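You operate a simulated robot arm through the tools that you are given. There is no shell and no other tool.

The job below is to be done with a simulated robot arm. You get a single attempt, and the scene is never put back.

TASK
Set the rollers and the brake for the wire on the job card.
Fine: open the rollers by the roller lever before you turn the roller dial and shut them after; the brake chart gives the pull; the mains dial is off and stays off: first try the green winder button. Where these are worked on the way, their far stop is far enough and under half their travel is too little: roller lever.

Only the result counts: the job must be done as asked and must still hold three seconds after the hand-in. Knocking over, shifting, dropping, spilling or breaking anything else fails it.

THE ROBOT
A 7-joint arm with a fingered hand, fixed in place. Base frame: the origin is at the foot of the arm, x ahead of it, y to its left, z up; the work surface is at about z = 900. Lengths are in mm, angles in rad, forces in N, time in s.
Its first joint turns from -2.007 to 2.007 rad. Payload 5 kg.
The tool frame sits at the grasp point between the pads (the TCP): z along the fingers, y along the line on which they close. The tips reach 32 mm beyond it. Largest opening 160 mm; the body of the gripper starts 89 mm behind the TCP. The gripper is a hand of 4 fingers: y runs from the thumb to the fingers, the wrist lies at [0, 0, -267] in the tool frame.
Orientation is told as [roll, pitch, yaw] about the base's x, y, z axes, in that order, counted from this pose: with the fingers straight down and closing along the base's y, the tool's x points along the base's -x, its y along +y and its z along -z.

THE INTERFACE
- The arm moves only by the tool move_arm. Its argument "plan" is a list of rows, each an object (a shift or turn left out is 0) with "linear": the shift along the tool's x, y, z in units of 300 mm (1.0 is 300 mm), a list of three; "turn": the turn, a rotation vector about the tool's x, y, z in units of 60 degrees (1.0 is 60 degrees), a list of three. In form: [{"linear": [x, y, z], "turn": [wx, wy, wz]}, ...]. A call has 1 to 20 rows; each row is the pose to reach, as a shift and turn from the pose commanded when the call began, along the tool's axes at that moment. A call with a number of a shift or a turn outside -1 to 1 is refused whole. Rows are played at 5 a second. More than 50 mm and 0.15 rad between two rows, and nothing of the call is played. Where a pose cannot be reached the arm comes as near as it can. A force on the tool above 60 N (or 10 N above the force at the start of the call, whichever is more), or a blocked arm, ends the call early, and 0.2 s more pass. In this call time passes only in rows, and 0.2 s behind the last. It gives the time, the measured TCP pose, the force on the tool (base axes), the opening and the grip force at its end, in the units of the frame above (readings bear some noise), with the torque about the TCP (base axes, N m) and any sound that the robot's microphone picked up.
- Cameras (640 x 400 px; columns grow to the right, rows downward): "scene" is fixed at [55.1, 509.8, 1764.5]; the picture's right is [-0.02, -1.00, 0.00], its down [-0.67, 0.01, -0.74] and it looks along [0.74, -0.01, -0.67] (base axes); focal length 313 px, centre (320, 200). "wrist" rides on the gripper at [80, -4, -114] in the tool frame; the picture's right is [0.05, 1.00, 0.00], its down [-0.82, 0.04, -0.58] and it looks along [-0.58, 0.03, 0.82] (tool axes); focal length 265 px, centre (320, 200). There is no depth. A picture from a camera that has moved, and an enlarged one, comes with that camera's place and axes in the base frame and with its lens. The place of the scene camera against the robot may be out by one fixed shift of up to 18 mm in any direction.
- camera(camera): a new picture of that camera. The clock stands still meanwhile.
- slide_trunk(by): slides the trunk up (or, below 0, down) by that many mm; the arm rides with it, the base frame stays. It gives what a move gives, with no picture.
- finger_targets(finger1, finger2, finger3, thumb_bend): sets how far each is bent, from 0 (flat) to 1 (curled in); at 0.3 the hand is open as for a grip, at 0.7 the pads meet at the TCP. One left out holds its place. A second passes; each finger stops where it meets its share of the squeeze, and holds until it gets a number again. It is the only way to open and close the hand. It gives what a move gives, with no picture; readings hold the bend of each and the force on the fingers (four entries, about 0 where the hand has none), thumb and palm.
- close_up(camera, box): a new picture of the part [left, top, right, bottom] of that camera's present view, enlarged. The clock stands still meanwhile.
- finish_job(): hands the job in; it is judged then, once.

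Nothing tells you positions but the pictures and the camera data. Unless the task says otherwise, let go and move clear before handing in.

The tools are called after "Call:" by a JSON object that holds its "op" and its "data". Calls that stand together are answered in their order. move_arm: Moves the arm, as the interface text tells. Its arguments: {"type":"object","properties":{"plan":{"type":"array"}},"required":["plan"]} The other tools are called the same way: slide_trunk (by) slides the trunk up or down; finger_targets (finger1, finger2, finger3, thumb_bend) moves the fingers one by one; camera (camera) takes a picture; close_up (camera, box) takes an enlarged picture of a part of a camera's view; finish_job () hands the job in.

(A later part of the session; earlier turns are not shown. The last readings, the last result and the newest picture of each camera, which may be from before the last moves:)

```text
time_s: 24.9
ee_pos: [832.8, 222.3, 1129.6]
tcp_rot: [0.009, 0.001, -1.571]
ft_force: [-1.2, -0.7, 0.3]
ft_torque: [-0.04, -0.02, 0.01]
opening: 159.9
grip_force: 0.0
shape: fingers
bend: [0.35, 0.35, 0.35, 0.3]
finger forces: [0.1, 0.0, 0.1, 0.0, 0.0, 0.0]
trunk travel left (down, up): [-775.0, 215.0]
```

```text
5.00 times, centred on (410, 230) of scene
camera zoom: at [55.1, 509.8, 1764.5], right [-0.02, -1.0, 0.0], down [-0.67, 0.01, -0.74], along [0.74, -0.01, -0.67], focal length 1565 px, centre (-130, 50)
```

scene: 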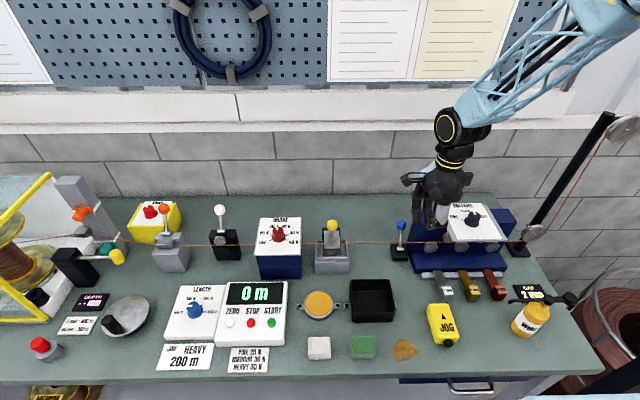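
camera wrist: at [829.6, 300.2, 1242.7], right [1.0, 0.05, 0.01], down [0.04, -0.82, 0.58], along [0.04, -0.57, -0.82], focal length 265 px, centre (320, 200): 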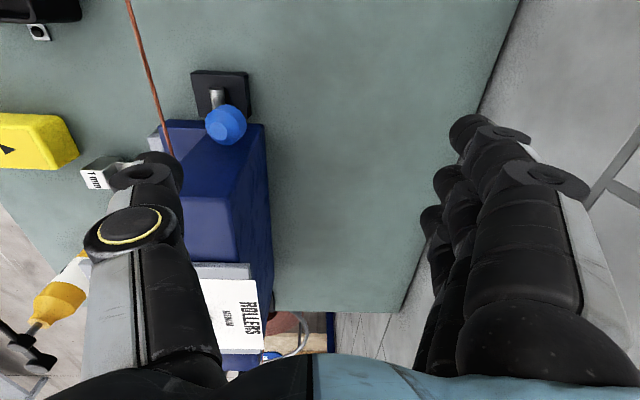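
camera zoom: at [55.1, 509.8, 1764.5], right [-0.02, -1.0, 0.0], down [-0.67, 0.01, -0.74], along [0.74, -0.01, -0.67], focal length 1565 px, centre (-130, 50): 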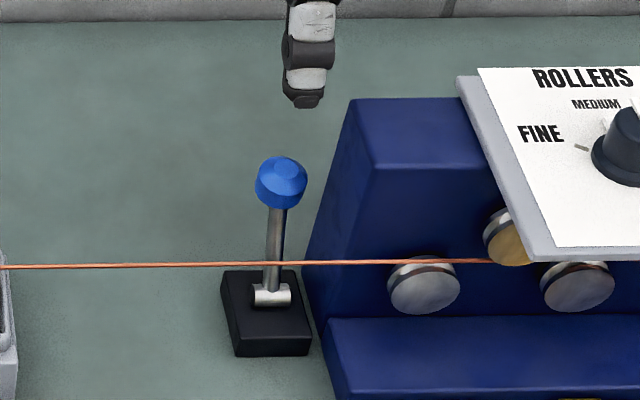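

The lever holds where I left it (knob about (752, 214, 1008)). I'll straddle it now, with the fingers on its far side and the thumb well in front of the wire, and then descend.

Call:
{"op": "move_arm", "data": {"plan": [{"linear": [0.0, -0.13, 0.0]}, {"linear": [0.0, -0.26, 0.0]}, {"linear": [0.0, -0.37, 0.0]}]}}

Call:
{"op": "camera", "data": {"camera": "wrist"}}

Call:
{"op": "camera", "data": {"camera": "scene"}}

```text
time_s: 25.7
ee_pos: [722.2, 222.8, 1127.6]
tcp_rot: [0.011, 0.003, -1.57]
ft_force: [0.0, -1.0, -0.1]
ft_torque: [0.0, -0.05, -0.02]
opening: 160.5
grip_force: 0.0
shape: fingers
bend: [0.35, 0.35, 0.35, 0.3]
finger forces: [0.0, 0.0, 0.1, 0.1, 0.0, 0.0]
trunk travel left (down, up): [-775.0, 215.0]
```

```text
taken
camera wrist: at [717.1, 301.2, 1241.1], right [1.0, 0.05, 0.01], down [0.04, -0.82, 0.58], along [0.04, -0.57, -0.82], focal length 265 px, centre (320, 200)
```

wrist: 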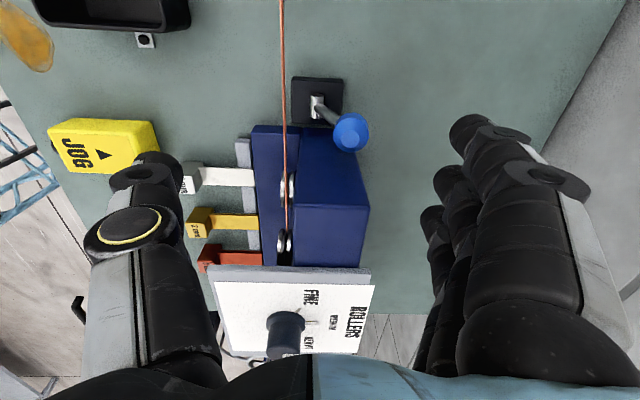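

```text
taken
```

scene: 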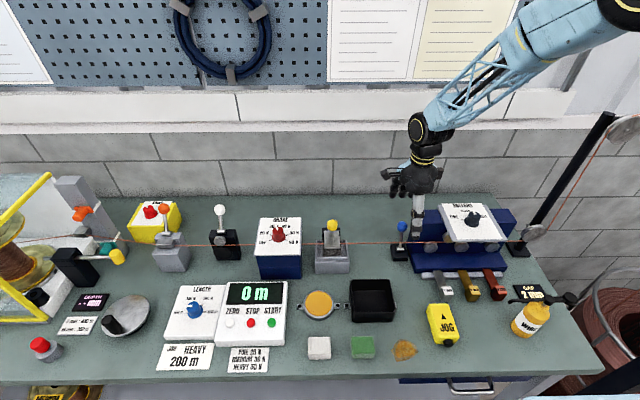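

The fingers are beyond the knob, the thumb is in front of the wire, and the wire runs between them. I'll descend now.

Call:
{"op": "move_arm", "data": {"plan": [{"linear": [0.0, 0.0, 0.12]}, {"linear": [0.0, 0.0, 0.24]}, {"linear": [0.0, 0.0, 0.32]}, {"linear": [0.0, 0.0, 0.38]}]}}

Call:
{"op": "camera", "data": {"camera": "wrist"}}

Call:
{"op": "close_up", "data": {"camera": "scene", "box": [350, 160, 470, 290]}}

```text
time_s: 26.7
ee_pos: [723.7, 223.1, 1012.8]
tcp_rot: [0.011, 0.002, -1.571]
ft_force: [1.2, 0.4, 0.7]
ft_torque: [0.01, 0.0, -0.02]
opening: 160.8
grip_force: 0.0
shape: fingers
bend: [0.35, 0.35, 0.35, 0.3]
finger forces: [0.0, 0.0, 0.0, 0.1, 0.1, 0.0]
trunk travel left (down, up): [-775.0, 215.0]
```

```text
taken
camera wrist: at [720.0, 301.8, 1126.2], right [1.0, 0.05, 0.01], down [0.04, -0.82, 0.58], along [0.04, -0.57, -0.82], focal length 265 px, centre (320, 200)
```

wrist: 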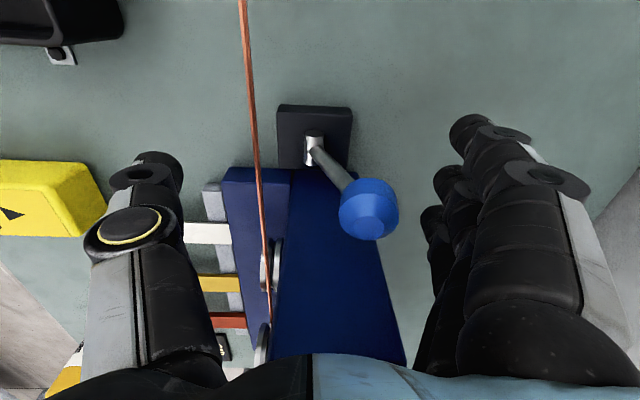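

```text
3.08 times, centred on (410, 225) of scene
camera zoom: at [55.1, 509.8, 1764.5], right [-0.02, -1.0, 0.0], down [-0.67, 0.01, -0.74], along [0.74, -0.01, -0.67], focal length 963 px, centre (43, 123)
```

zoom: 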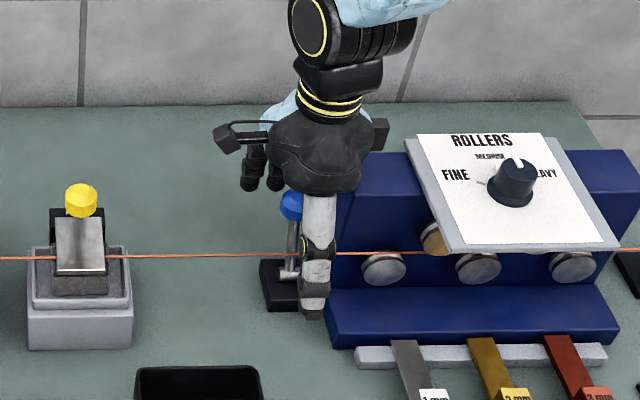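

The knob now sits between thumb and fingers. I'll draw the hand toward the robot gently so the fingers bring the lever along.

Call:
{"op": "move_arm", "data": {"plan": [{"linear": [0.0, -0.03, 0.0]}, {"linear": [0.0, -0.06, 0.0]}, {"linear": [0.0, -0.085, 0.0]}, {"linear": [0.0, -0.11, 0.0]}, {"linear": [0.0, -0.135, 0.0]}]}}

Call:
{"op": "camera", "data": {"camera": "wrist"}}

```text
time_s: 27.9
ee_pos: [683.6, 222.1, 1015.2]
tcp_rot: [0.01, 0.003, -1.57]
ft_force: [3.4, 2.9, 4.0]
ft_torque: [-0.14, -0.18, 0.21]
opening: 160.8
grip_force: 3.0
shape: fingers
bend: [0.35, 0.33, 0.35, 0.3]
finger forces: [0.0, 3.1, 1.6, 0.0, 0.0, 0.0]
trunk travel left (down, up): [-775.0, 215.0]
```

```text
taken
camera wrist: at [680.1, 301.5, 1128.1], right [1.0, 0.05, 0.01], down [0.04, -0.82, 0.58], along [0.04, -0.57, -0.82], focal length 265 px, centre (320, 200)
```

wrist: 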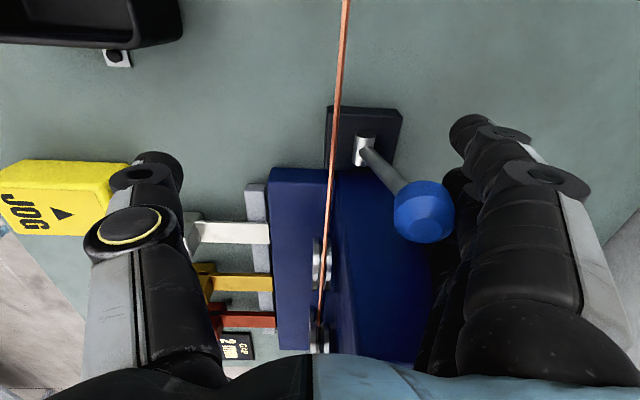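

The knob is moving with only a few newtons on the fingers. I'll keep drawing it along.

Call:
{"op": "move_arm", "data": {"plan": [{"linear": [0.0, -0.025, 0.0]}, {"linear": [0.0, -0.05, 0.0]}, {"linear": [0.0, -0.075, 0.0]}, {"linear": [0.0, -0.1, 0.0]}, {"linear": [0.0, -0.125, 0.0]}]}}

Call:
{"op": "camera", "data": {"camera": "wrist"}}

```text
time_s: 29.1
ee_pos: [644.6, 223.2, 1013.1]
tcp_rot: [0.007, 0.003, -1.57]
ft_force: [2.6, 2.6, 0.7]
ft_torque: [-0.11, -0.04, 0.17]
opening: 160.5
grip_force: 1.4
shape: fingers
bend: [0.35, 0.34, 0.35, 0.3]
finger forces: [0.1, 1.0, 2.2, 0.0, 0.0, 0.1]
trunk travel left (down, up): [-775.0, 215.0]
```

```text
taken
camera wrist: at [641.6, 301.4, 1127.0], right [1.0, 0.05, 0.01], down [0.04, -0.82, 0.58], along [0.04, -0.57, -0.82], focal length 265 px, centre (320, 200)
```

wrist: 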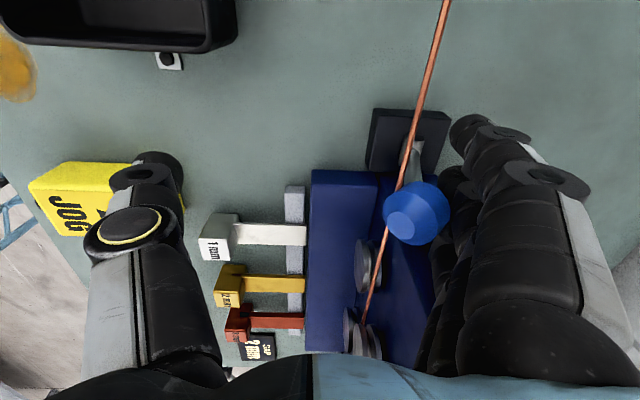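

The lever is past upright at about −13° and moving freely. I'll continue toward the far stop in smaller steps.

Call:
{"op": "move_arm", "data": {"plan": [{"linear": [0.0, -0.018, 0.0]}, {"linear": [0.0, -0.036, 0.0]}, {"linear": [0.0, -0.054, 0.0]}]}}

Call:
{"op": "camera", "data": {"camera": "wrist"}}

```text
time_s: 29.9
ee_pos: [628.7, 221.5, 1014.2]
tcp_rot: [0.008, 0.002, -1.57]
ft_force: [1.1, 2.3, -0.2]
ft_torque: [-0.07, -0.01, 0.16]
opening: 160.5
grip_force: 1.2
shape: fingers
bend: [0.35, 0.34, 0.35, 0.3]
finger forces: [0.0, 0.6, 1.8, 0.0, 0.1, 0.0]
trunk travel left (down, up): [-775.0, 215.0]
```

```text
taken
camera wrist: at [625.4, 300.9, 1127.5], right [1.0, 0.05, 0.01], down [0.04, -0.82, 0.58], along [0.04, -0.57, -0.82], focal length 265 px, centre (320, 200)
```

wrist: 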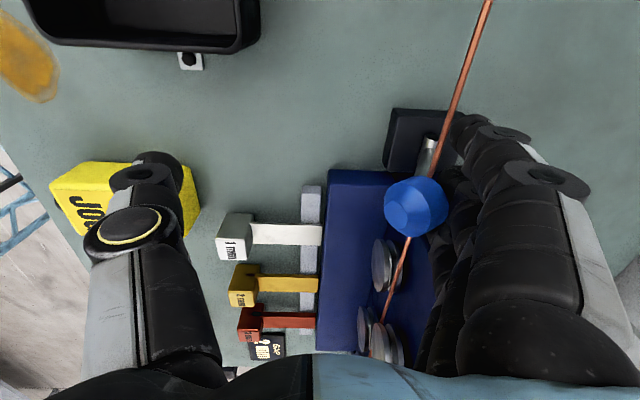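

Call:
{"op": "move_arm", "data": {"plan": [{"linear": [0.0, -0.012, 0.0]}, {"linear": [0.0, -0.024, 0.0]}, {"linear": [0.0, -0.036, 0.0]}]}}

Call:
{"op": "camera", "data": {"camera": "wrist"}}

Call:
{"op": "close_up", "data": {"camera": "scene", "box": [350, 180, 470, 290]}}

```text
time_s: 30.7
ee_pos: [620.1, 222.1, 1013.4]
tcp_rot: [0.009, 0.002, -1.569]
ft_force: [2.8, 0.1, -1.3]
ft_torque: [0.05, 0.1, 0.0]
opening: 160.7
grip_force: 1.6
shape: fingers
bend: [0.35, 0.33, 0.35, 0.3]
finger forces: [0.1, 3.1, 0.1, 0.1, 0.0, 0.0]
trunk travel left (down, up): [-775.0, 215.0]
```

```text
taken
camera wrist: at [615.6, 301.0, 1127.2], right [1.0, 0.05, 0.01], down [0.04, -0.82, 0.58], along [0.04, -0.57, -0.82], focal length 265 px, centre (320, 200)
```

wrist: 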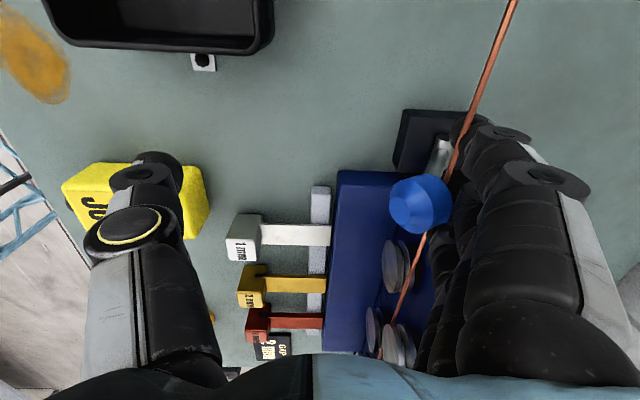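

```text
3.64 times, centred on (410, 235) of scene
camera zoom: at [55.1, 509.8, 1764.5], right [-0.02, -1.0, 0.0], down [-0.67, 0.01, -0.74], along [0.74, -0.01, -0.67], focal length 1138 px, centre (-7, 73)
```

zoom: 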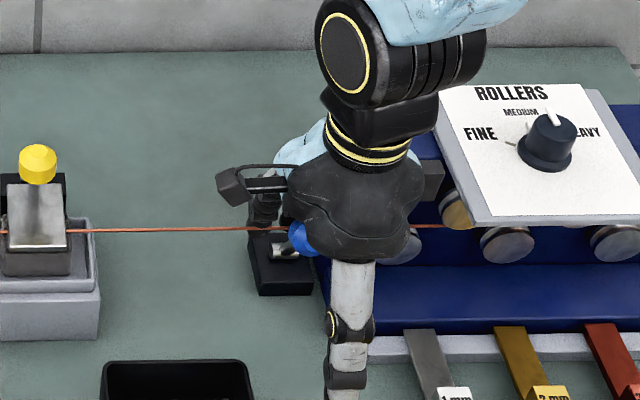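

Call:
{"op": "move_arm", "data": {"plan": [{"linear": [0.0, -0.01, 0.0]}, {"linear": [0.0, -0.02, 0.0]}]}}

Call:
{"op": "move_arm", "data": {"plan": [{"linear": [0.0, -0.01, 0.0]}, {"linear": [0.0, -0.02, 0.0]}]}}

Call:
{"op": "camera", "data": {"camera": "wrist"}}

```text
time_s: 31.3
ee_pos: [614.2, 221.8, 1013.2]
tcp_rot: [0.011, 0.002, -1.569]
ft_force: [7.5, 1.8, -1.9]
ft_torque: [0.03, 0.09, 0.14]
opening: 160.3
grip_force: 3.2
shape: fingers
bend: [0.35, 0.31, 0.35, 0.3]
finger forces: [0.1, 6.1, 0.0, 0.1, 0.0, 0.0]
trunk travel left (down, up): [-775.0, 215.0]
```

```text
time_s: 31.9
ee_pos: [608.8, 221.5, 1013.8]
tcp_rot: [0.011, 0.005, -1.57]
ft_force: [13.6, 2.8, -3.1]
ft_torque: [0.04, 0.23, 0.31]
opening: 160.6
grip_force: 6.6
shape: fingers
bend: [0.35, 0.29, 0.34, 0.3]
finger forces: [0.1, 11.2, 1.6, 0.0, 0.1, 0.1]
trunk travel left (down, up): [-775.0, 215.0]
```

```text
taken
camera wrist: at [604.8, 300.7, 1126.7], right [1.0, 0.05, 0.01], down [0.04, -0.82, 0.58], along [0.04, -0.57, -0.82], focal length 265 px, centre (320, 200)
```

wrist: 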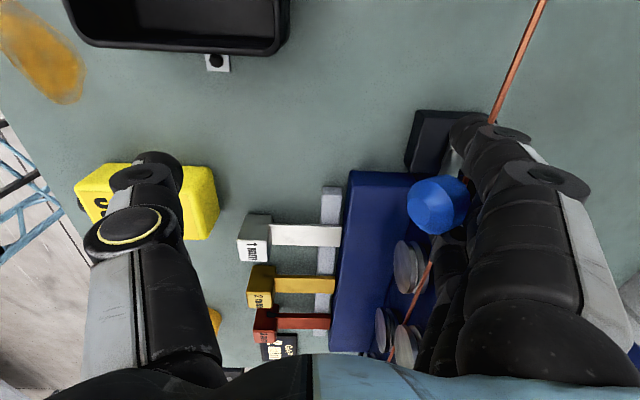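

Force is now rising while the knob stays at x≈679 (about −29°), so the lever is at its far stop and the rollers are open. I'll back the fingers off, lift clear and check that the lever stays put.

Call:
{"op": "move_arm", "data": {"plan": [{"linear": [0.0, 0.03, 0.0]}, {"linear": [0.0, 0.08, 0.0]}, {"linear": [0.0, 0.09, -0.13]}, {"linear": [0.0, 0.09, -0.28]}, {"linear": [0.0, 0.09, -0.43]}, {"linear": [0.0, 0.09, -0.58]}]}}

Call:
{"op": "camera", "data": {"camera": "wrist"}}

Call:
{"op": "close_up", "data": {"camera": "scene", "box": [350, 180, 540, 310]}}

```text
time_s: 33.3
ee_pos: [630.0, 220.7, 1190.1]
tcp_rot: [0.009, 0.004, -1.57]
ft_force: [-0.3, -0.6, 0.4]
ft_torque: [0.02, -0.02, 0.0]
opening: 160.5
grip_force: 0.0
shape: fingers
bend: [0.35, 0.35, 0.35, 0.3]
finger forces: [0.0, 0.0, 0.1, 0.1, 0.0, 0.0]
trunk travel left (down, up): [-775.0, 215.0]
```

```text
taken
camera wrist: at [627.0, 300.0, 1303.1], right [1.0, 0.05, 0.01], down [0.04, -0.82, 0.58], along [0.04, -0.57, -0.82], focal length 265 px, centre (320, 200)
```

wrist: 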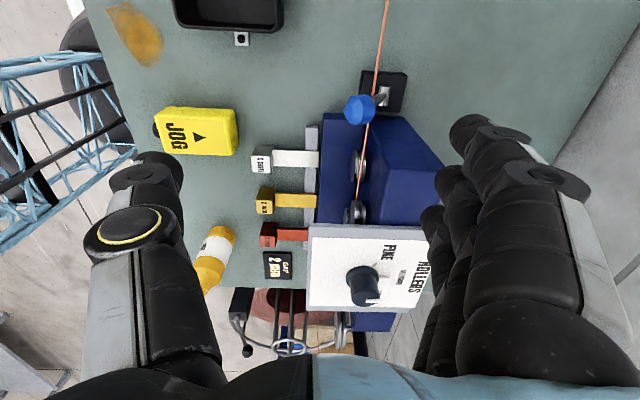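

```text
3.08 times, centred on (445, 245) of scene
camera zoom: at [55.1, 509.8, 1764.5], right [-0.02, -1.0, 0.0], down [-0.67, 0.01, -0.74], along [0.74, -0.01, -0.67], focal length 963 px, centre (-65, 62)
```

zoom: 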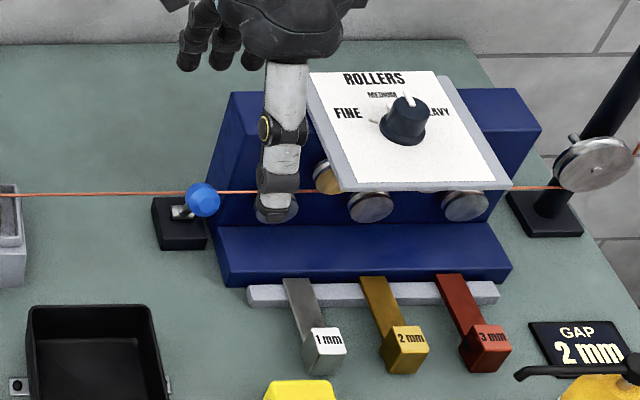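

The lever has stayed open at its far stop. Now for the roller dial: I'll turn the hand back to its original heading and move over the dial at about (695, 28) to look straight at the pointer and ticks.

Call:
{"op": "move_arm", "data": {"plan": [{"linear": [-0.09, 0.03, 0.0], "turn": [0, 0, -0.14]}, {"linear": [-0.18, 0.06, 0.0], "turn": [0, 0, -0.28]}, {"linear": [-0.27, 0.09, 0.0], "turn": [0, 0, -0.42]}, {"linear": [-0.36, 0.12, 0.0], "turn": [0, 0, -0.56]}, {"linear": [-0.45, 0.15, 0.0], "turn": [0, 0, -0.7]}, {"linear": [-0.54, 0.18, 0.0], "turn": [0, 0, -0.84]}, {"linear": [-0.63, 0.2, 0.0], "turn": [0, 0, -0.98]}]}}

Call:
{"op": "move_arm", "data": {"plan": [{"turn": [0, 0, -0.13]}, {"turn": [0, 0, -0.26]}, {"turn": [0, 0, -0.39]}, {"turn": [0, 0, -0.52]}]}}

Call:
{"op": "camera", "data": {"camera": "wrist"}}

Call:
{"op": "close_up", "data": {"camera": "wrist", "box": [220, 80, 420, 220]}}

```text
time_s: 34.9
ee_pos: [691.7, 31.5, 1188.5]
tcp_rot: [0.008, -0.008, -0.543]
ft_force: [0.6, 0.1, 0.2]
ft_torque: [0.03, -0.01, -0.01]
opening: 160.3
grip_force: 0.1
shape: fingers
bend: [0.35, 0.35, 0.35, 0.3]
finger forces: [0.1, 0.0, 0.0, 0.0, 0.0, 0.1]
trunk travel left (down, up): [-775.0, 215.0]
```

```text
time_s: 35.9
ee_pos: [692.5, 34.3, 1188.6]
tcp_rot: [0.002, -0.011, 0.003]
ft_force: [1.0, -0.2, -0.2]
ft_torque: [0.01, -0.02, -0.02]
opening: 160.1
grip_force: 0.1
shape: fingers
bend: [0.35, 0.35, 0.35, 0.3]
finger forces: [0.0, 0.0, 0.1, 0.0, 0.0, 0.0]
trunk travel left (down, up): [-775.0, 215.0]
```

```text
taken
camera wrist: at [612.5, 27.9, 1300.4], right [-0.05, 1.0, 0.0], down [0.81, 0.04, 0.59], along [0.58, 0.03, -0.81], focal length 265 px, centre (320, 200)
```

wrist: 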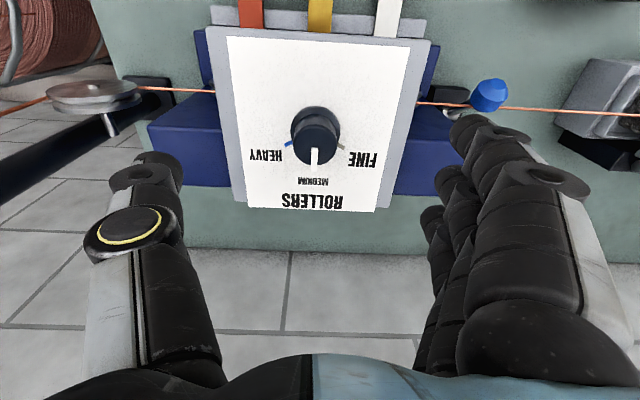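

```text
2.86 times, centred on (320, 150) of wrist
camera zoom: at [612.5, 27.9, 1300.4], right [-0.05, 1.0, 0.0], down [0.81, 0.04, 0.59], along [0.58, 0.03, -0.81], focal length 758 px, centre (320, 343)
```

zoom: 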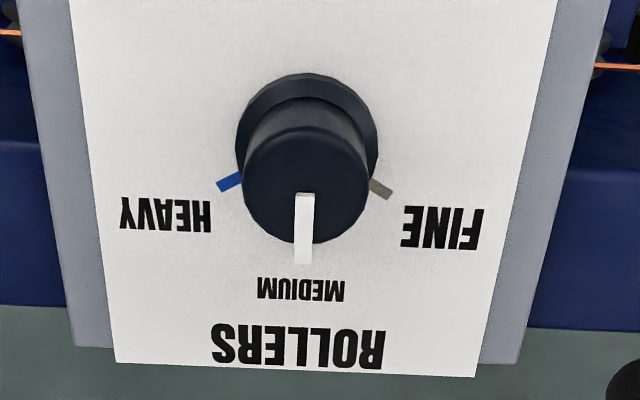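

The roller dial is centred at about (695, 28.4). Its pointer is on MEDIUM (0°) and the HEAVY tick is about 57–60° toward −y, so it needs a 60° clockwise turn. I'll half-close the hand and bring it down around the knob.

Call:
{"op": "finger_targets", "data": {"finger1": 0.52, "finger2": 0.52, "finger3": 0.52, "thumb_bend": 0.52}}

Call:
{"op": "move_arm", "data": {"plan": [{"linear": [-0.008, -0.014, 0.04]}, {"linear": [-0.008, -0.014, 0.09]}, {"linear": [-0.008, -0.014, 0.14]}]}}

Call:
{"op": "camera", "data": {"camera": "wrist"}}

Call:
{"op": "close_up", "data": {"camera": "scene", "box": [420, 170, 530, 260]}}

```text
time_s: 36.9
ee_pos: [692.9, 33.0, 1188.0]
tcp_rot: [0.003, -0.01, 0.0]
ft_force: [0.4, 0.1, -0.3]
ft_torque: [-0.04, -0.02, 0.0]
opening: 84.4
grip_force: 0.0
shape: fingers
bend: [0.52, 0.52, 0.52, 0.52]
finger forces: [0.0, 0.0, 0.0, 0.0, 0.0, 0.0]
trunk travel left (down, up): [-775.0, 215.0]
```

```text
time_s: 37.7
ee_pos: [695.7, 28.4, 1143.9]
tcp_rot: [0.003, -0.011, -0.001]
ft_force: [0.5, -0.5, 0.5]
ft_torque: [-0.02, 0.01, -0.01]
opening: 84.4
grip_force: 0.0
shape: fingers
bend: [0.52, 0.52, 0.52, 0.52]
finger forces: [0.0, 0.0, 0.0, 0.1, 0.0, 0.0]
trunk travel left (down, up): [-775.0, 215.0]
```

```text
taken
camera wrist: at [616.4, 24.0, 1257.3], right [-0.05, 1.0, 0.0], down [0.81, 0.04, 0.59], along [0.58, 0.03, -0.81], focal length 265 px, centre (320, 200)
```

wrist: 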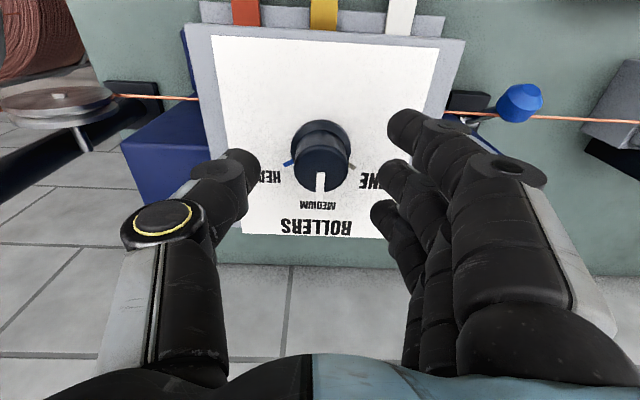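

```text
4.44 times, centred on (475, 215) of scene
camera zoom: at [55.1, 509.8, 1764.5], right [-0.02, -1.0, 0.0], down [-0.67, 0.01, -0.74], along [0.74, -0.01, -0.67], focal length 1391 px, centre (-369, 133)
```

zoom: 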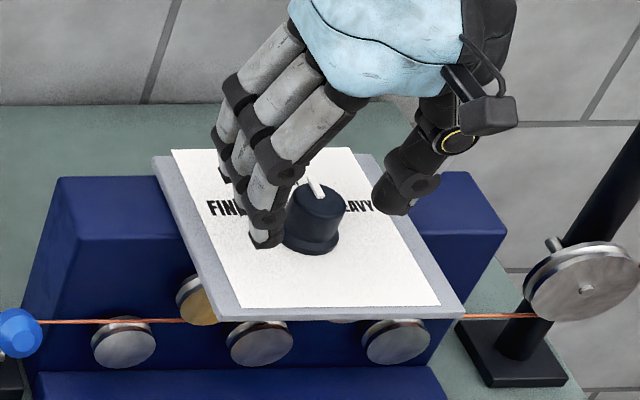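

The hand is centred over the knob with even gaps on both sides. I'll come down 20 mm more and close gently.

Call:
{"op": "move_arm", "data": {"plan": [{"linear": [0.0, 0.0, 0.035]}, {"linear": [0.0, 0.0, 0.067]}]}}

Call:
{"op": "finger_targets", "data": {"finger1": 0.62, "finger2": 0.62, "finger3": 0.62, "thumb_bend": 0.62}}

Call:
{"op": "camera", "data": {"camera": "wrist"}}

Call:
{"op": "close_up", "data": {"camera": "scene", "box": [420, 170, 530, 260]}}

```text
time_s: 38.3
ee_pos: [694.9, 28.9, 1124.2]
tcp_rot: [0.003, -0.01, -0.001]
ft_force: [0.1, 0.8, 0.6]
ft_torque: [0.0, 0.03, 0.0]
opening: 84.3
grip_force: 0.1
shape: fingers
bend: [0.52, 0.52, 0.52, 0.52]
finger forces: [0.0, 0.0, 0.0, 0.0, 0.0, 0.1]
trunk travel left (down, up): [-775.0, 215.0]
```

```text
time_s: 39.3
ee_pos: [695.8, 28.7, 1125.1]
tcp_rot: [0.003, -0.01, 0.001]
ft_force: [0.3, 0.6, -0.6]
ft_torque: [0.01, -0.01, 0.03]
opening: 47.0
grip_force: 0.0
shape: fingers
bend: [0.62, 0.61, 0.62, 0.62]
finger forces: [0.1, 0.9, 0.1, 0.0, 0.1, 0.0]
trunk travel left (down, up): [-775.0, 215.0]
```

```text
taken
camera wrist: at [616.0, 23.1, 1238.1], right [-0.05, 1.0, 0.0], down [0.81, 0.04, 0.59], along [0.58, 0.03, -0.81], focal length 265 px, centre (320, 200)
```

wrist: 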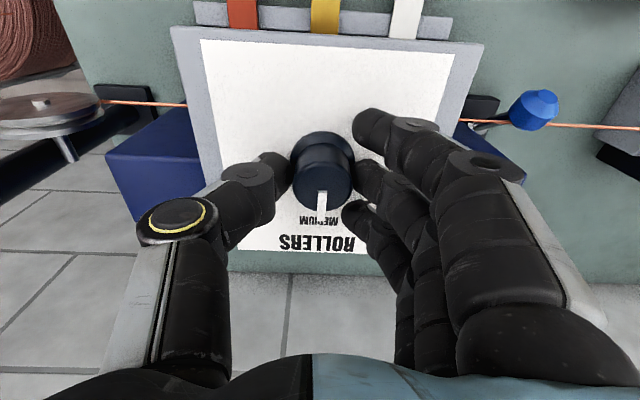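

```text
4.44 times, centred on (475, 215) of scene
camera zoom: at [55.1, 509.8, 1764.5], right [-0.02, -1.0, 0.0], down [-0.67, 0.01, -0.74], along [0.74, -0.01, -0.67], focal length 1391 px, centre (-369, 133)
```

zoom: 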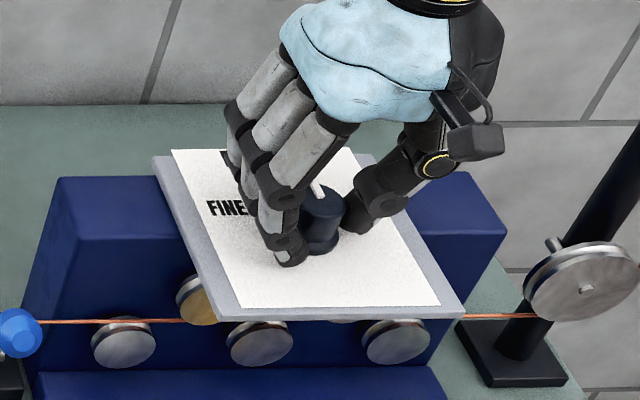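

Finger 2 is touching the knob lightly and the thumb is nearly there. I'll close to a firm grip.

Call:
{"op": "finger_targets", "data": {"finger1": 0.7, "finger2": 0.7, "finger3": 0.7, "thumb_bend": 0.7}}

Call:
{"op": "camera", "data": {"camera": "wrist"}}

```text
time_s: 40.3
ee_pos: [695.1, 28.3, 1125.2]
tcp_rot: [0.005, -0.008, 0.001]
ft_force: [0.1, -5.0, -5.1]
ft_torque: [0.01, -0.01, -0.02]
opening: 31.7
grip_force: 7.7
shape: fingers
bend: [0.7, 0.62, 0.7, 0.66]
finger forces: [0.0, 6.4, 0.1, 0.1, 10.2, 0.0]
trunk travel left (down, up): [-775.0, 215.0]
```

```text
taken
camera wrist: at [616.2, 22.4, 1237.9], right [-0.05, 1.0, 0.0], down [0.81, 0.04, 0.58], along [0.58, 0.03, -0.81], focal length 265 px, centre (320, 200)
```

wrist: 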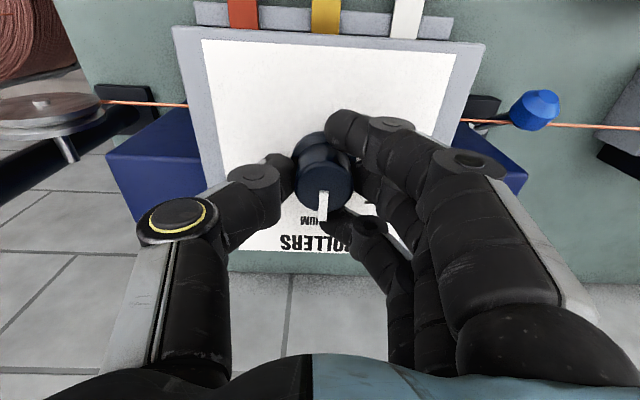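

The pinch is on with about 7 N between thumb and finger 2. I'll turn a test quarter-angle clockwise and see whether the dial follows.

Call:
{"op": "move_arm", "data": {"plan": [{"turn": [0, 0, 0.1]}, {"turn": [0, 0, 0.2]}, {"turn": [0, 0, 0.3]}, {"turn": [0, 0, 0.4]}]}}

Call:
{"op": "close_up", "data": {"camera": "wrist", "box": [220, 80, 440, 260]}}

Call:
{"op": "close_up", "data": {"camera": "scene", "box": [420, 170, 530, 260]}}

```text
time_s: 41.3
ee_pos: [696.0, 28.4, 1124.5]
tcp_rot: [0.006, -0.008, -0.42]
ft_force: [-3.2, -3.2, -7.8]
ft_torque: [-0.04, 0.1, 0.02]
opening: 32.0
grip_force: 8.0
shape: fingers
bend: [0.7, 0.62, 0.7, 0.66]
finger forces: [0.0, 5.5, 0.1, 0.0, 10.7, 0.0]
trunk travel left (down, up): [-775.0, 215.0]
```

```text
2.22 times, centred on (330, 170) of wrist
camera zoom: at [620.9, 55.7, 1238.5], right [0.36, 0.93, 0.01], down [0.76, -0.3, 0.58], along [0.55, -0.21, -0.81], focal length 590 px, centre (298, 267)
```

zoom: 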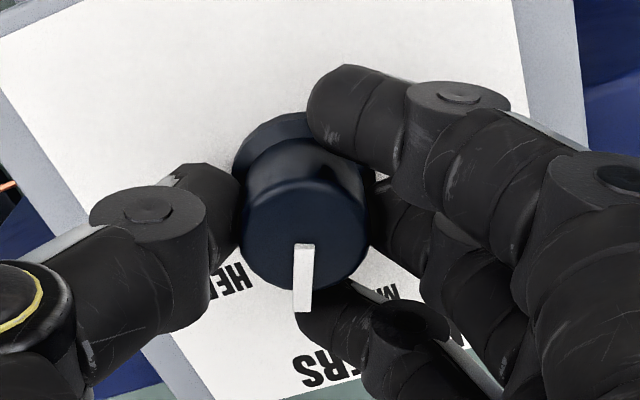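

```text
4.44 times, centred on (475, 215) of scene
camera zoom: at [55.1, 509.8, 1764.5], right [-0.02, -1.0, 0.0], down [-0.67, 0.01, -0.74], along [0.74, -0.01, -0.67], focal length 1391 px, centre (-369, 133)
```

zoom: 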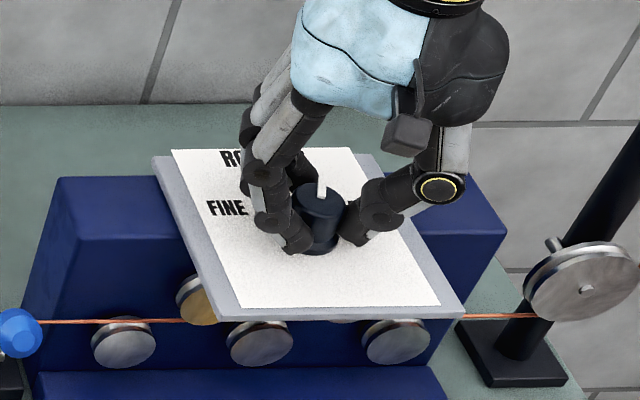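

The dial is following the hand. I'll carry on to the full 60°.

Call:
{"op": "move_arm", "data": {"plan": [{"turn": [0, 0, 0.1]}, {"turn": [0, 0, 0.2]}, {"turn": [0, 0, 0.3]}, {"turn": [0, 0, 0.4]}, {"turn": [0, 0, 0.5]}, {"turn": [0, 0, 0.6]}]}}

Call:
{"op": "close_up", "data": {"camera": "wrist", "box": [220, 80, 440, 260]}}

Call:
{"op": "close_up", "data": {"camera": "scene", "box": [420, 170, 530, 260]}}

```text
time_s: 42.7
ee_pos: [695.3, 28.2, 1125.7]
tcp_rot: [0.009, -0.002, -1.048]
ft_force: [-7.5, -0.7, -6.8]
ft_torque: [0.05, 0.06, 0.01]
opening: 33.1
grip_force: 8.5
shape: fingers
bend: [0.7, 0.62, 0.7, 0.66]
finger forces: [0.1, 5.0, 0.0, 0.0, 11.7, 0.0]
trunk travel left (down, up): [-775.0, 215.0]
```

```text
2.22 times, centred on (330, 170) of wrist
camera zoom: at [652.0, 94.3, 1239.1], right [0.84, 0.54, 0.01], down [0.44, -0.69, 0.58], along [0.32, -0.48, -0.81], focal length 590 px, centre (298, 267)
```

zoom: 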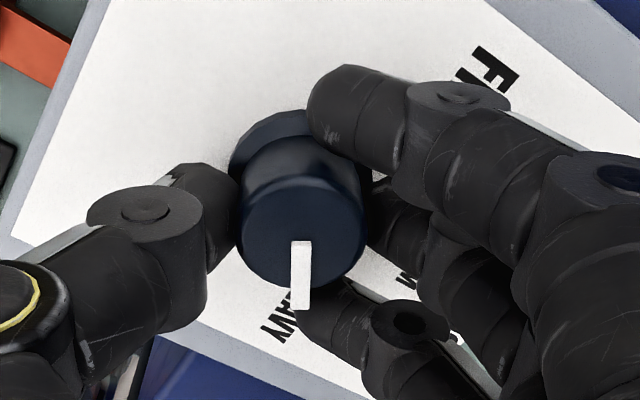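

```text
4.44 times, centred on (475, 215) of scene
camera zoom: at [55.1, 509.8, 1764.5], right [-0.02, -1.0, 0.0], down [-0.67, 0.01, -0.74], along [0.74, -0.01, -0.67], focal length 1391 px, centre (-369, 133)
```

zoom: 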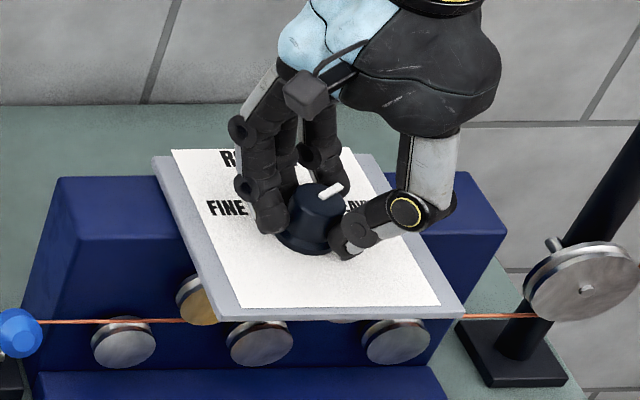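

The pointer now looks to be at HEAVY. I'll let go, lift straight up and check its angle against the tick.

Call:
{"op": "finger_targets", "data": {"finger1": 0.5, "finger2": 0.5, "finger3": 0.5, "thumb_bend": 0.5}}

Call:
{"op": "move_arm", "data": {"plan": [{"linear": [0.0, 0.0, -0.06]}, {"linear": [0.0, 0.0, -0.13]}, {"linear": [0.0, 0.0, -0.21]}]}}

Call:
{"op": "close_up", "data": {"camera": "wrist", "box": [200, 60, 440, 230]}}

Call:
{"op": "close_up", "data": {"camera": "scene", "box": [420, 170, 580, 320]}}

```text
time_s: 43.7
ee_pos: [695.4, 28.6, 1125.7]
tcp_rot: [0.013, -0.003, -1.048]
ft_force: [0.7, 0.2, 0.5]
ft_torque: [-0.01, 0.0, 0.01]
opening: 90.3
grip_force: 0.1
shape: fingers
bend: [0.5, 0.5, 0.5, 0.5]
finger forces: [0.1, 0.0, 0.1, 0.0, 0.0, 0.0]
trunk travel left (down, up): [-775.0, 215.0]
```

```text
time_s: 44.5
ee_pos: [695.1, 28.7, 1188.5]
tcp_rot: [0.011, -0.002, -1.047]
ft_force: [-0.5, -0.1, 0.0]
ft_torque: [-0.02, -0.04, 0.0]
opening: 90.4
grip_force: 0.2
shape: fingers
bend: [0.5, 0.5, 0.5, 0.5]
finger forces: [0.0, 0.0, 0.0, 0.1, 0.1, 0.1]
trunk travel left (down, up): [-775.0, 215.0]
```

```text
2.35 times, centred on (320, 145) of wrist
camera zoom: at [650.9, 94.1, 1302.1], right [0.84, 0.54, 0.01], down [0.44, -0.69, 0.58], along [0.32, -0.48, -0.81], focal length 624 px, centre (320, 329)
```

zoom: 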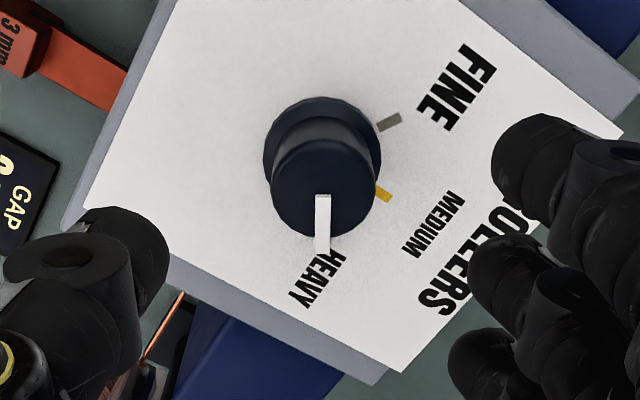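

```text
2.67 times, centred on (500, 245) of scene
camera zoom: at [55.1, 509.8, 1764.5], right [-0.02, -1.0, 0.0], down [-0.67, 0.01, -0.74], along [0.74, -0.01, -0.67], focal length 834 px, centre (-160, 80)
```

zoom: 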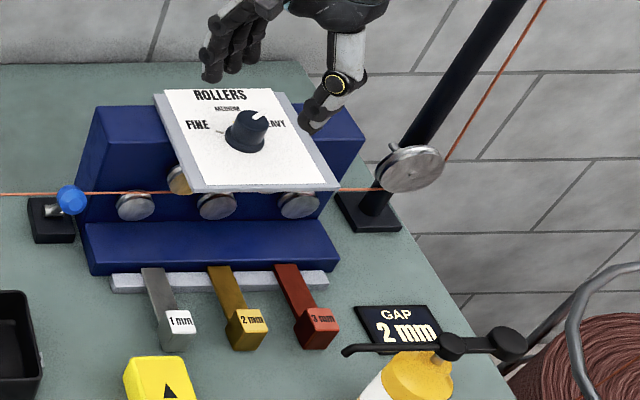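

The rollers dial appears to be on HEAVY. I'll shift the camera so it looks almost straight down on the dial and confirm the pointer against the blue HEAVY tick.

Call:
{"op": "move_arm", "data": {"plan": [{"linear": [-0.11, 0.01, -0.02]}, {"linear": [-0.22, 0.02, -0.04]}]}}

Call:
{"op": "close_up", "data": {"camera": "wrist", "box": [220, 0, 420, 140]}}

```text
time_s: 45.1
ee_pos: [735.3, -26.6, 1200.3]
tcp_rot: [0.01, -0.001, -1.049]
ft_force: [0.1, 0.6, -0.6]
ft_torque: [0.01, 0.03, 0.01]
opening: 90.5
grip_force: 0.0
shape: fingers
bend: [0.5, 0.5, 0.5, 0.5]
finger forces: [0.1, 0.1, 0.0, 0.0, 0.0, 0.0]
trunk travel left (down, up): [-775.0, 215.0]
```

```text
2.86 times, centred on (320, 70) of wrist
camera zoom: at [691.5, 38.9, 1314.7], right [0.84, 0.54, 0.01], down [0.44, -0.69, 0.58], along [0.32, -0.48, -0.82], focal length 758 px, centre (320, 571)
```

zoom: 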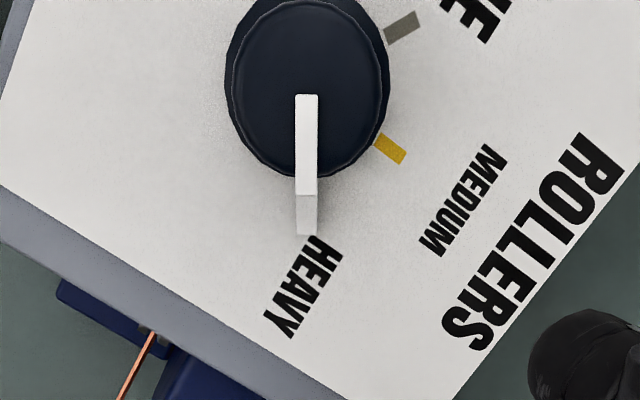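

The pointer covers the HEAVY tick, so the roller dial is set. Next I'll shut the rollers: turn back to −90°, pinch, and come down in front of the blue knob. I'll keep the fingertips above the wire (z≈1001).

Call:
{"op": "move_arm", "data": {"plan": [{"linear": [0.13, 0.012, 0.0], "turn": [0, 0, 0.07]}, {"linear": [0.26, 0.024, 0.0], "turn": [0, 0, 0.14]}, {"linear": [0.39, 0.036, 0.0], "turn": [0, 0, 0.21]}, {"linear": [0.52, 0.048, 0.0], "turn": [0, 0, 0.28]}, {"linear": [0.65, 0.06, 0.0], "turn": [0, 0, 0.35]}, {"linear": [0.78, 0.072, 0.0], "turn": [0, 0, 0.42]}, {"linear": [0.91, 0.083, 0.0], "turn": [0, 0, 0.5]}]}}

Call:
{"op": "finger_targets", "data": {"finger1": 0.7, "finger2": 0.7, "finger3": 0.7, "thumb_bend": 0.7}}

Call:
{"op": "camera", "data": {"camera": "wrist"}}

```text
time_s: 46.7
ee_pos: [618.4, 223.8, 1199.6]
tcp_rot: [0.01, 0.001, -1.571]
ft_force: [0.0, 0.8, 0.1]
ft_torque: [-0.03, -0.04, -0.01]
opening: 90.8
grip_force: 0.0
shape: fingers
bend: [0.5, 0.5, 0.5, 0.5]
finger forces: [0.1, 0.1, 0.0, 0.0, 0.1, 0.0]
trunk travel left (down, up): [-775.0, 215.0]
```

```text
time_s: 47.7
ee_pos: [618.7, 222.3, 1200.5]
tcp_rot: [0.013, 0.005, -1.572]
ft_force: [-0.3, 0.7, 0.9]
ft_torque: [-0.01, 0.04, 0.0]
opening: 23.7
grip_force: 0.0
shape: fingers
bend: [0.7, 0.7, 0.7, 0.7]
finger forces: [0.0, 0.0, 0.1, 0.1, 0.1, 0.0]
trunk travel left (down, up): [-775.0, 215.0]
```

```text
taken
camera wrist: at [615.9, 301.1, 1314.2], right [1.0, 0.05, 0.01], down [0.04, -0.82, 0.58], along [0.04, -0.57, -0.82], focal length 265 px, centre (320, 200)
```

wrist: 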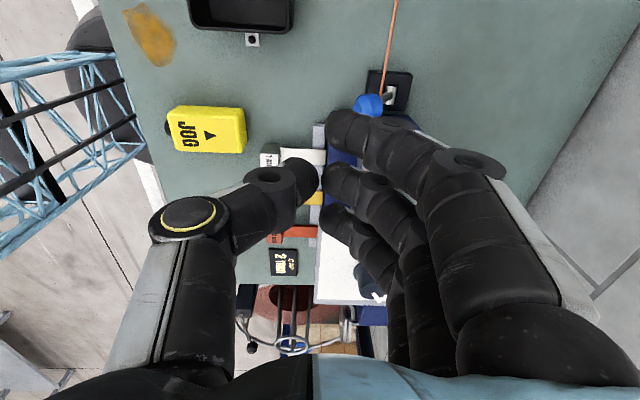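

The lever is still open and the hand is lined up in front of its knob. I'll descend to TCP z≈1043, which keeps the fingertips about 9 mm above the wire.

Call:
{"op": "move_arm", "data": {"plan": [{"linear": [0.0, 0.0, 0.13]}, {"linear": [0.0, 0.0, 0.26]}, {"linear": [0.0, 0.0, 0.39]}, {"linear": [0.0, 0.0, 0.523]}]}}

Call:
{"op": "camera", "data": {"camera": "wrist"}}

Call:
{"op": "close_up", "data": {"camera": "scene", "box": [350, 180, 460, 290]}}

```text
time_s: 48.7
ee_pos: [620.0, 224.6, 1042.7]
tcp_rot: [0.011, 0.001, -1.57]
ft_force: [0.8, -0.3, 0.7]
ft_torque: [0.0, 0.03, -0.03]
opening: 23.8
grip_force: 0.1
shape: fingers
bend: [0.7, 0.7, 0.7, 0.7]
finger forces: [0.0, 0.1, 0.0, 0.0, 0.0, 0.0]
trunk travel left (down, up): [-775.0, 215.0]
```

```text
taken
camera wrist: at [616.8, 304.0, 1156.4], right [1.0, 0.05, 0.01], down [0.04, -0.82, 0.58], along [0.04, -0.57, -0.82], focal length 265 px, centre (320, 200)
```

wrist: 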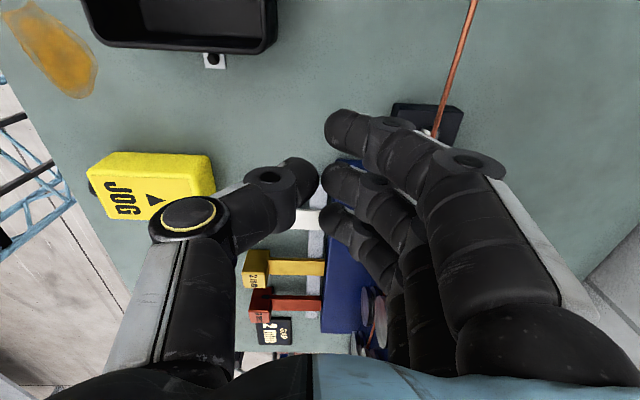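

```text
3.64 times, centred on (405, 235) of scene
camera zoom: at [55.1, 509.8, 1764.5], right [-0.02, -1.0, 0.0], down [-0.67, 0.01, -0.74], along [0.74, -0.01, -0.67], focal length 1138 px, centre (11, 73)
```

zoom: 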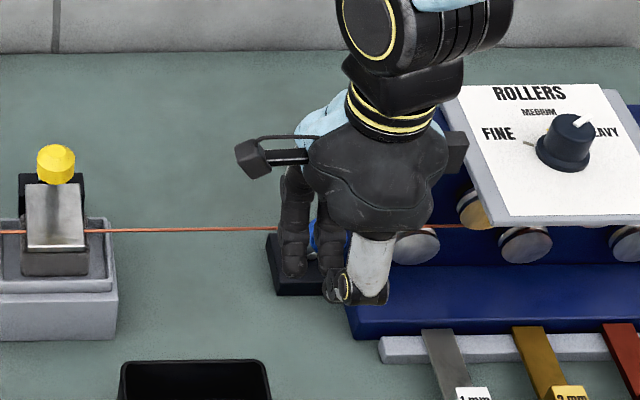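

No contact so far. I'll push away from the robot in small steps, watching the force.

Call:
{"op": "move_arm", "data": {"plan": [{"linear": [0.0, 0.03, 0.0]}, {"linear": [0.0, 0.06, 0.0]}, {"linear": [0.0, 0.085, 0.0]}, {"linear": [0.0, 0.11, 0.0]}]}}

Call:
{"op": "close_up", "data": {"camera": "scene", "box": [350, 180, 460, 290]}}

```text
time_s: 49.7
ee_pos: [652.1, 223.4, 1044.0]
tcp_rot: [0.009, 0.003, -1.571]
ft_force: [-2.0, 0.8, 2.4]
ft_torque: [0.0, 0.02, 0.02]
opening: 24.0
grip_force: 2.3
shape: fingers
bend: [0.7, 0.71, 0.7, 0.7]
finger forces: [0.0, 4.6, 0.1, 0.1, 0.0, 0.0]
trunk travel left (down, up): [-775.0, 215.0]
```

```text
3.64 times, centred on (405, 235) of scene
camera zoom: at [55.1, 509.8, 1764.5], right [-0.02, -1.0, 0.0], down [-0.67, 0.01, -0.74], along [0.74, -0.01, -0.67], focal length 1138 px, centre (11, 73)
```

zoom: 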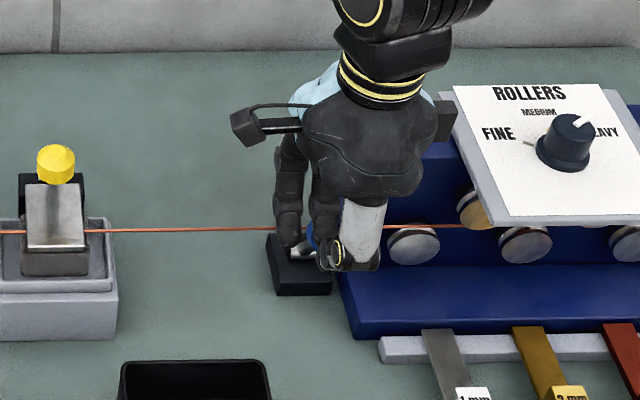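

Call:
{"op": "move_arm", "data": {"plan": [{"linear": [0.0, 0.025, 0.0]}, {"linear": [0.0, 0.05, 0.0]}, {"linear": [0.0, 0.075, 0.0]}]}}

Call:
{"op": "camera", "data": {"camera": "wrist"}}

Call:
{"op": "close_up", "data": {"camera": "scene", "box": [350, 180, 460, 290]}}

```text
time_s: 50.5
ee_pos: [673.7, 223.0, 1045.3]
tcp_rot: [0.009, 0.003, -1.571]
ft_force: [-8.7, 1.5, 20.5]
ft_torque: [-0.16, 0.0, -0.04]
opening: 26.6
grip_force: 16.5
shape: fingers
bend: [0.7, 0.74, 0.71, 0.69]
finger forces: [0.0, 25.9, 6.7, 0.0, 0.0, 0.1]
trunk travel left (down, up): [-775.0, 215.0]
```

```text
taken
camera wrist: at [669.9, 302.8, 1159.3], right [1.0, 0.05, 0.01], down [0.04, -0.82, 0.58], along [0.04, -0.57, -0.82], focal length 265 px, centre (320, 200)
```

wrist: 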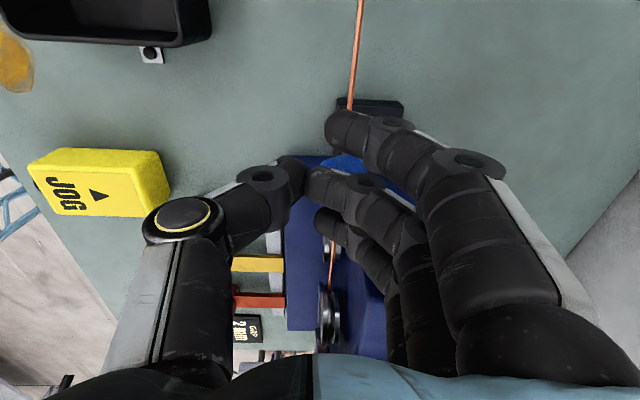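

```text
3.64 times, centred on (405, 235) of scene
camera zoom: at [55.1, 509.8, 1764.5], right [-0.02, -1.0, 0.0], down [-0.67, 0.01, -0.74], along [0.74, -0.01, -0.67], focal length 1138 px, centre (11, 73)
```

zoom: 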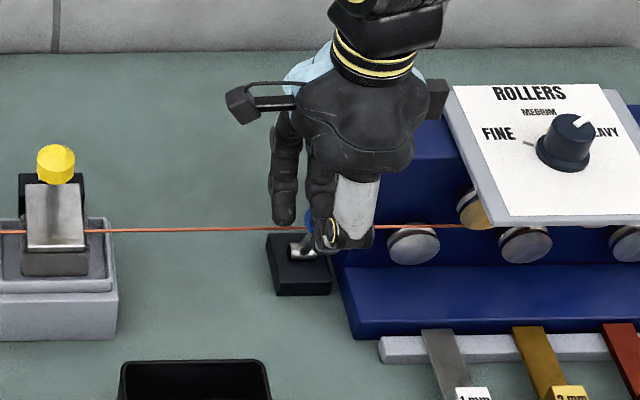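

The lever is coming along, but the slanted finger link is starting to press down on the knob as it rises. I'll raise the hand 11 mm and keep pushing.

Call:
{"op": "move_arm", "data": {"plan": [{"linear": [0.0, 0.0, -0.02]}, {"linear": [0.0, 0.0, -0.037]}, {"linear": [0.0, 0.02, -0.037]}, {"linear": [0.0, 0.04, -0.037]}]}}

Call:
{"op": "camera", "data": {"camera": "wrist"}}

Call:
{"op": "close_up", "data": {"camera": "scene", "box": [350, 180, 460, 290]}}

```text
time_s: 51.5
ee_pos: [686.4, 222.4, 1055.9]
tcp_rot: [0.009, 0.003, -1.571]
ft_force: [-1.9, 0.1, 6.2]
ft_torque: [0.0, -0.04, 0.0]
opening: 24.5
grip_force: 4.0
shape: fingers
bend: [0.7, 0.71, 0.7, 0.7]
finger forces: [0.0, 8.6, 0.0, 0.0, 0.0, 0.0]
trunk travel left (down, up): [-775.0, 215.0]
```

```text
taken
camera wrist: at [682.8, 301.7, 1169.4], right [1.0, 0.05, 0.01], down [0.04, -0.82, 0.58], along [0.04, -0.57, -0.82], focal length 265 px, centre (320, 200)
```

wrist: 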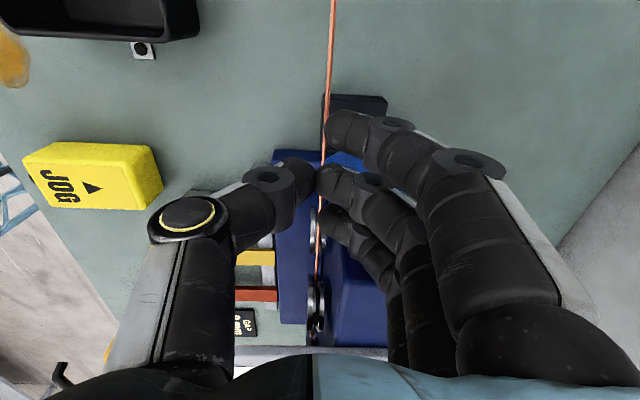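

```text
3.64 times, centred on (405, 235) of scene
camera zoom: at [55.1, 509.8, 1764.5], right [-0.02, -1.0, 0.0], down [-0.67, 0.01, -0.74], along [0.74, -0.01, -0.67], focal length 1138 px, centre (11, 73)
```

zoom: 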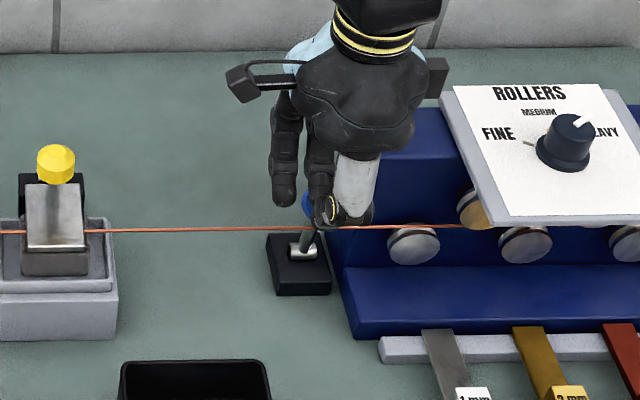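

Forces are low again. I'll continue pushing, following the knob's arc.

Call:
{"op": "move_arm", "data": {"plan": [{"linear": [0.0, 0.025, -0.004]}, {"linear": [0.0, 0.05, -0.006]}, {"linear": [0.0, 0.075, -0.006]}]}}

Call:
{"op": "camera", "data": {"camera": "wrist"}}

Call:
{"op": "close_up", "data": {"camera": "scene", "box": [350, 180, 460, 290]}}

```text
time_s: 52.3
ee_pos: [709.4, 223.1, 1058.0]
tcp_rot: [0.011, 0.004, -1.57]
ft_force: [-1.1, 0.4, 6.7]
ft_torque: [0.03, -0.07, 0.01]
opening: 24.6
grip_force: 3.7
shape: fingers
bend: [0.7, 0.71, 0.7, 0.7]
finger forces: [0.0, 7.1, 0.1, 0.0, 0.1, 0.0]
trunk travel left (down, up): [-775.0, 215.0]
```

```text
taken
camera wrist: at [705.9, 301.6, 1171.4], right [1.0, 0.05, 0.01], down [0.04, -0.82, 0.58], along [0.04, -0.57, -0.82], focal length 265 px, centre (320, 200)
```

wrist: 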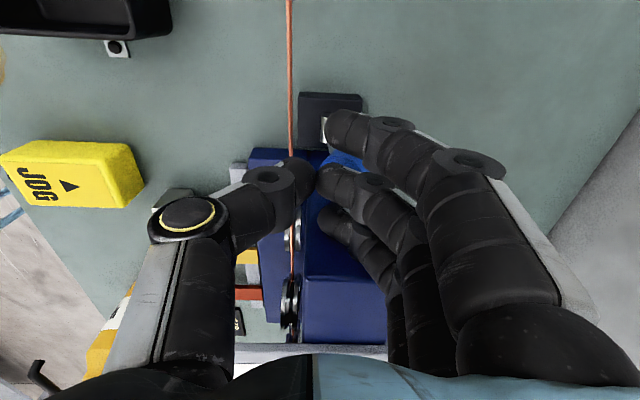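

```text
3.64 times, centred on (405, 235) of scene
camera zoom: at [55.1, 509.8, 1764.5], right [-0.02, -1.0, 0.0], down [-0.67, 0.01, -0.74], along [0.74, -0.01, -0.67], focal length 1138 px, centre (11, 73)
```

zoom: 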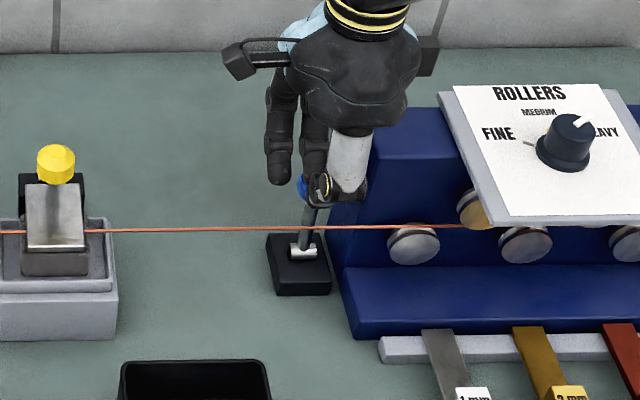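

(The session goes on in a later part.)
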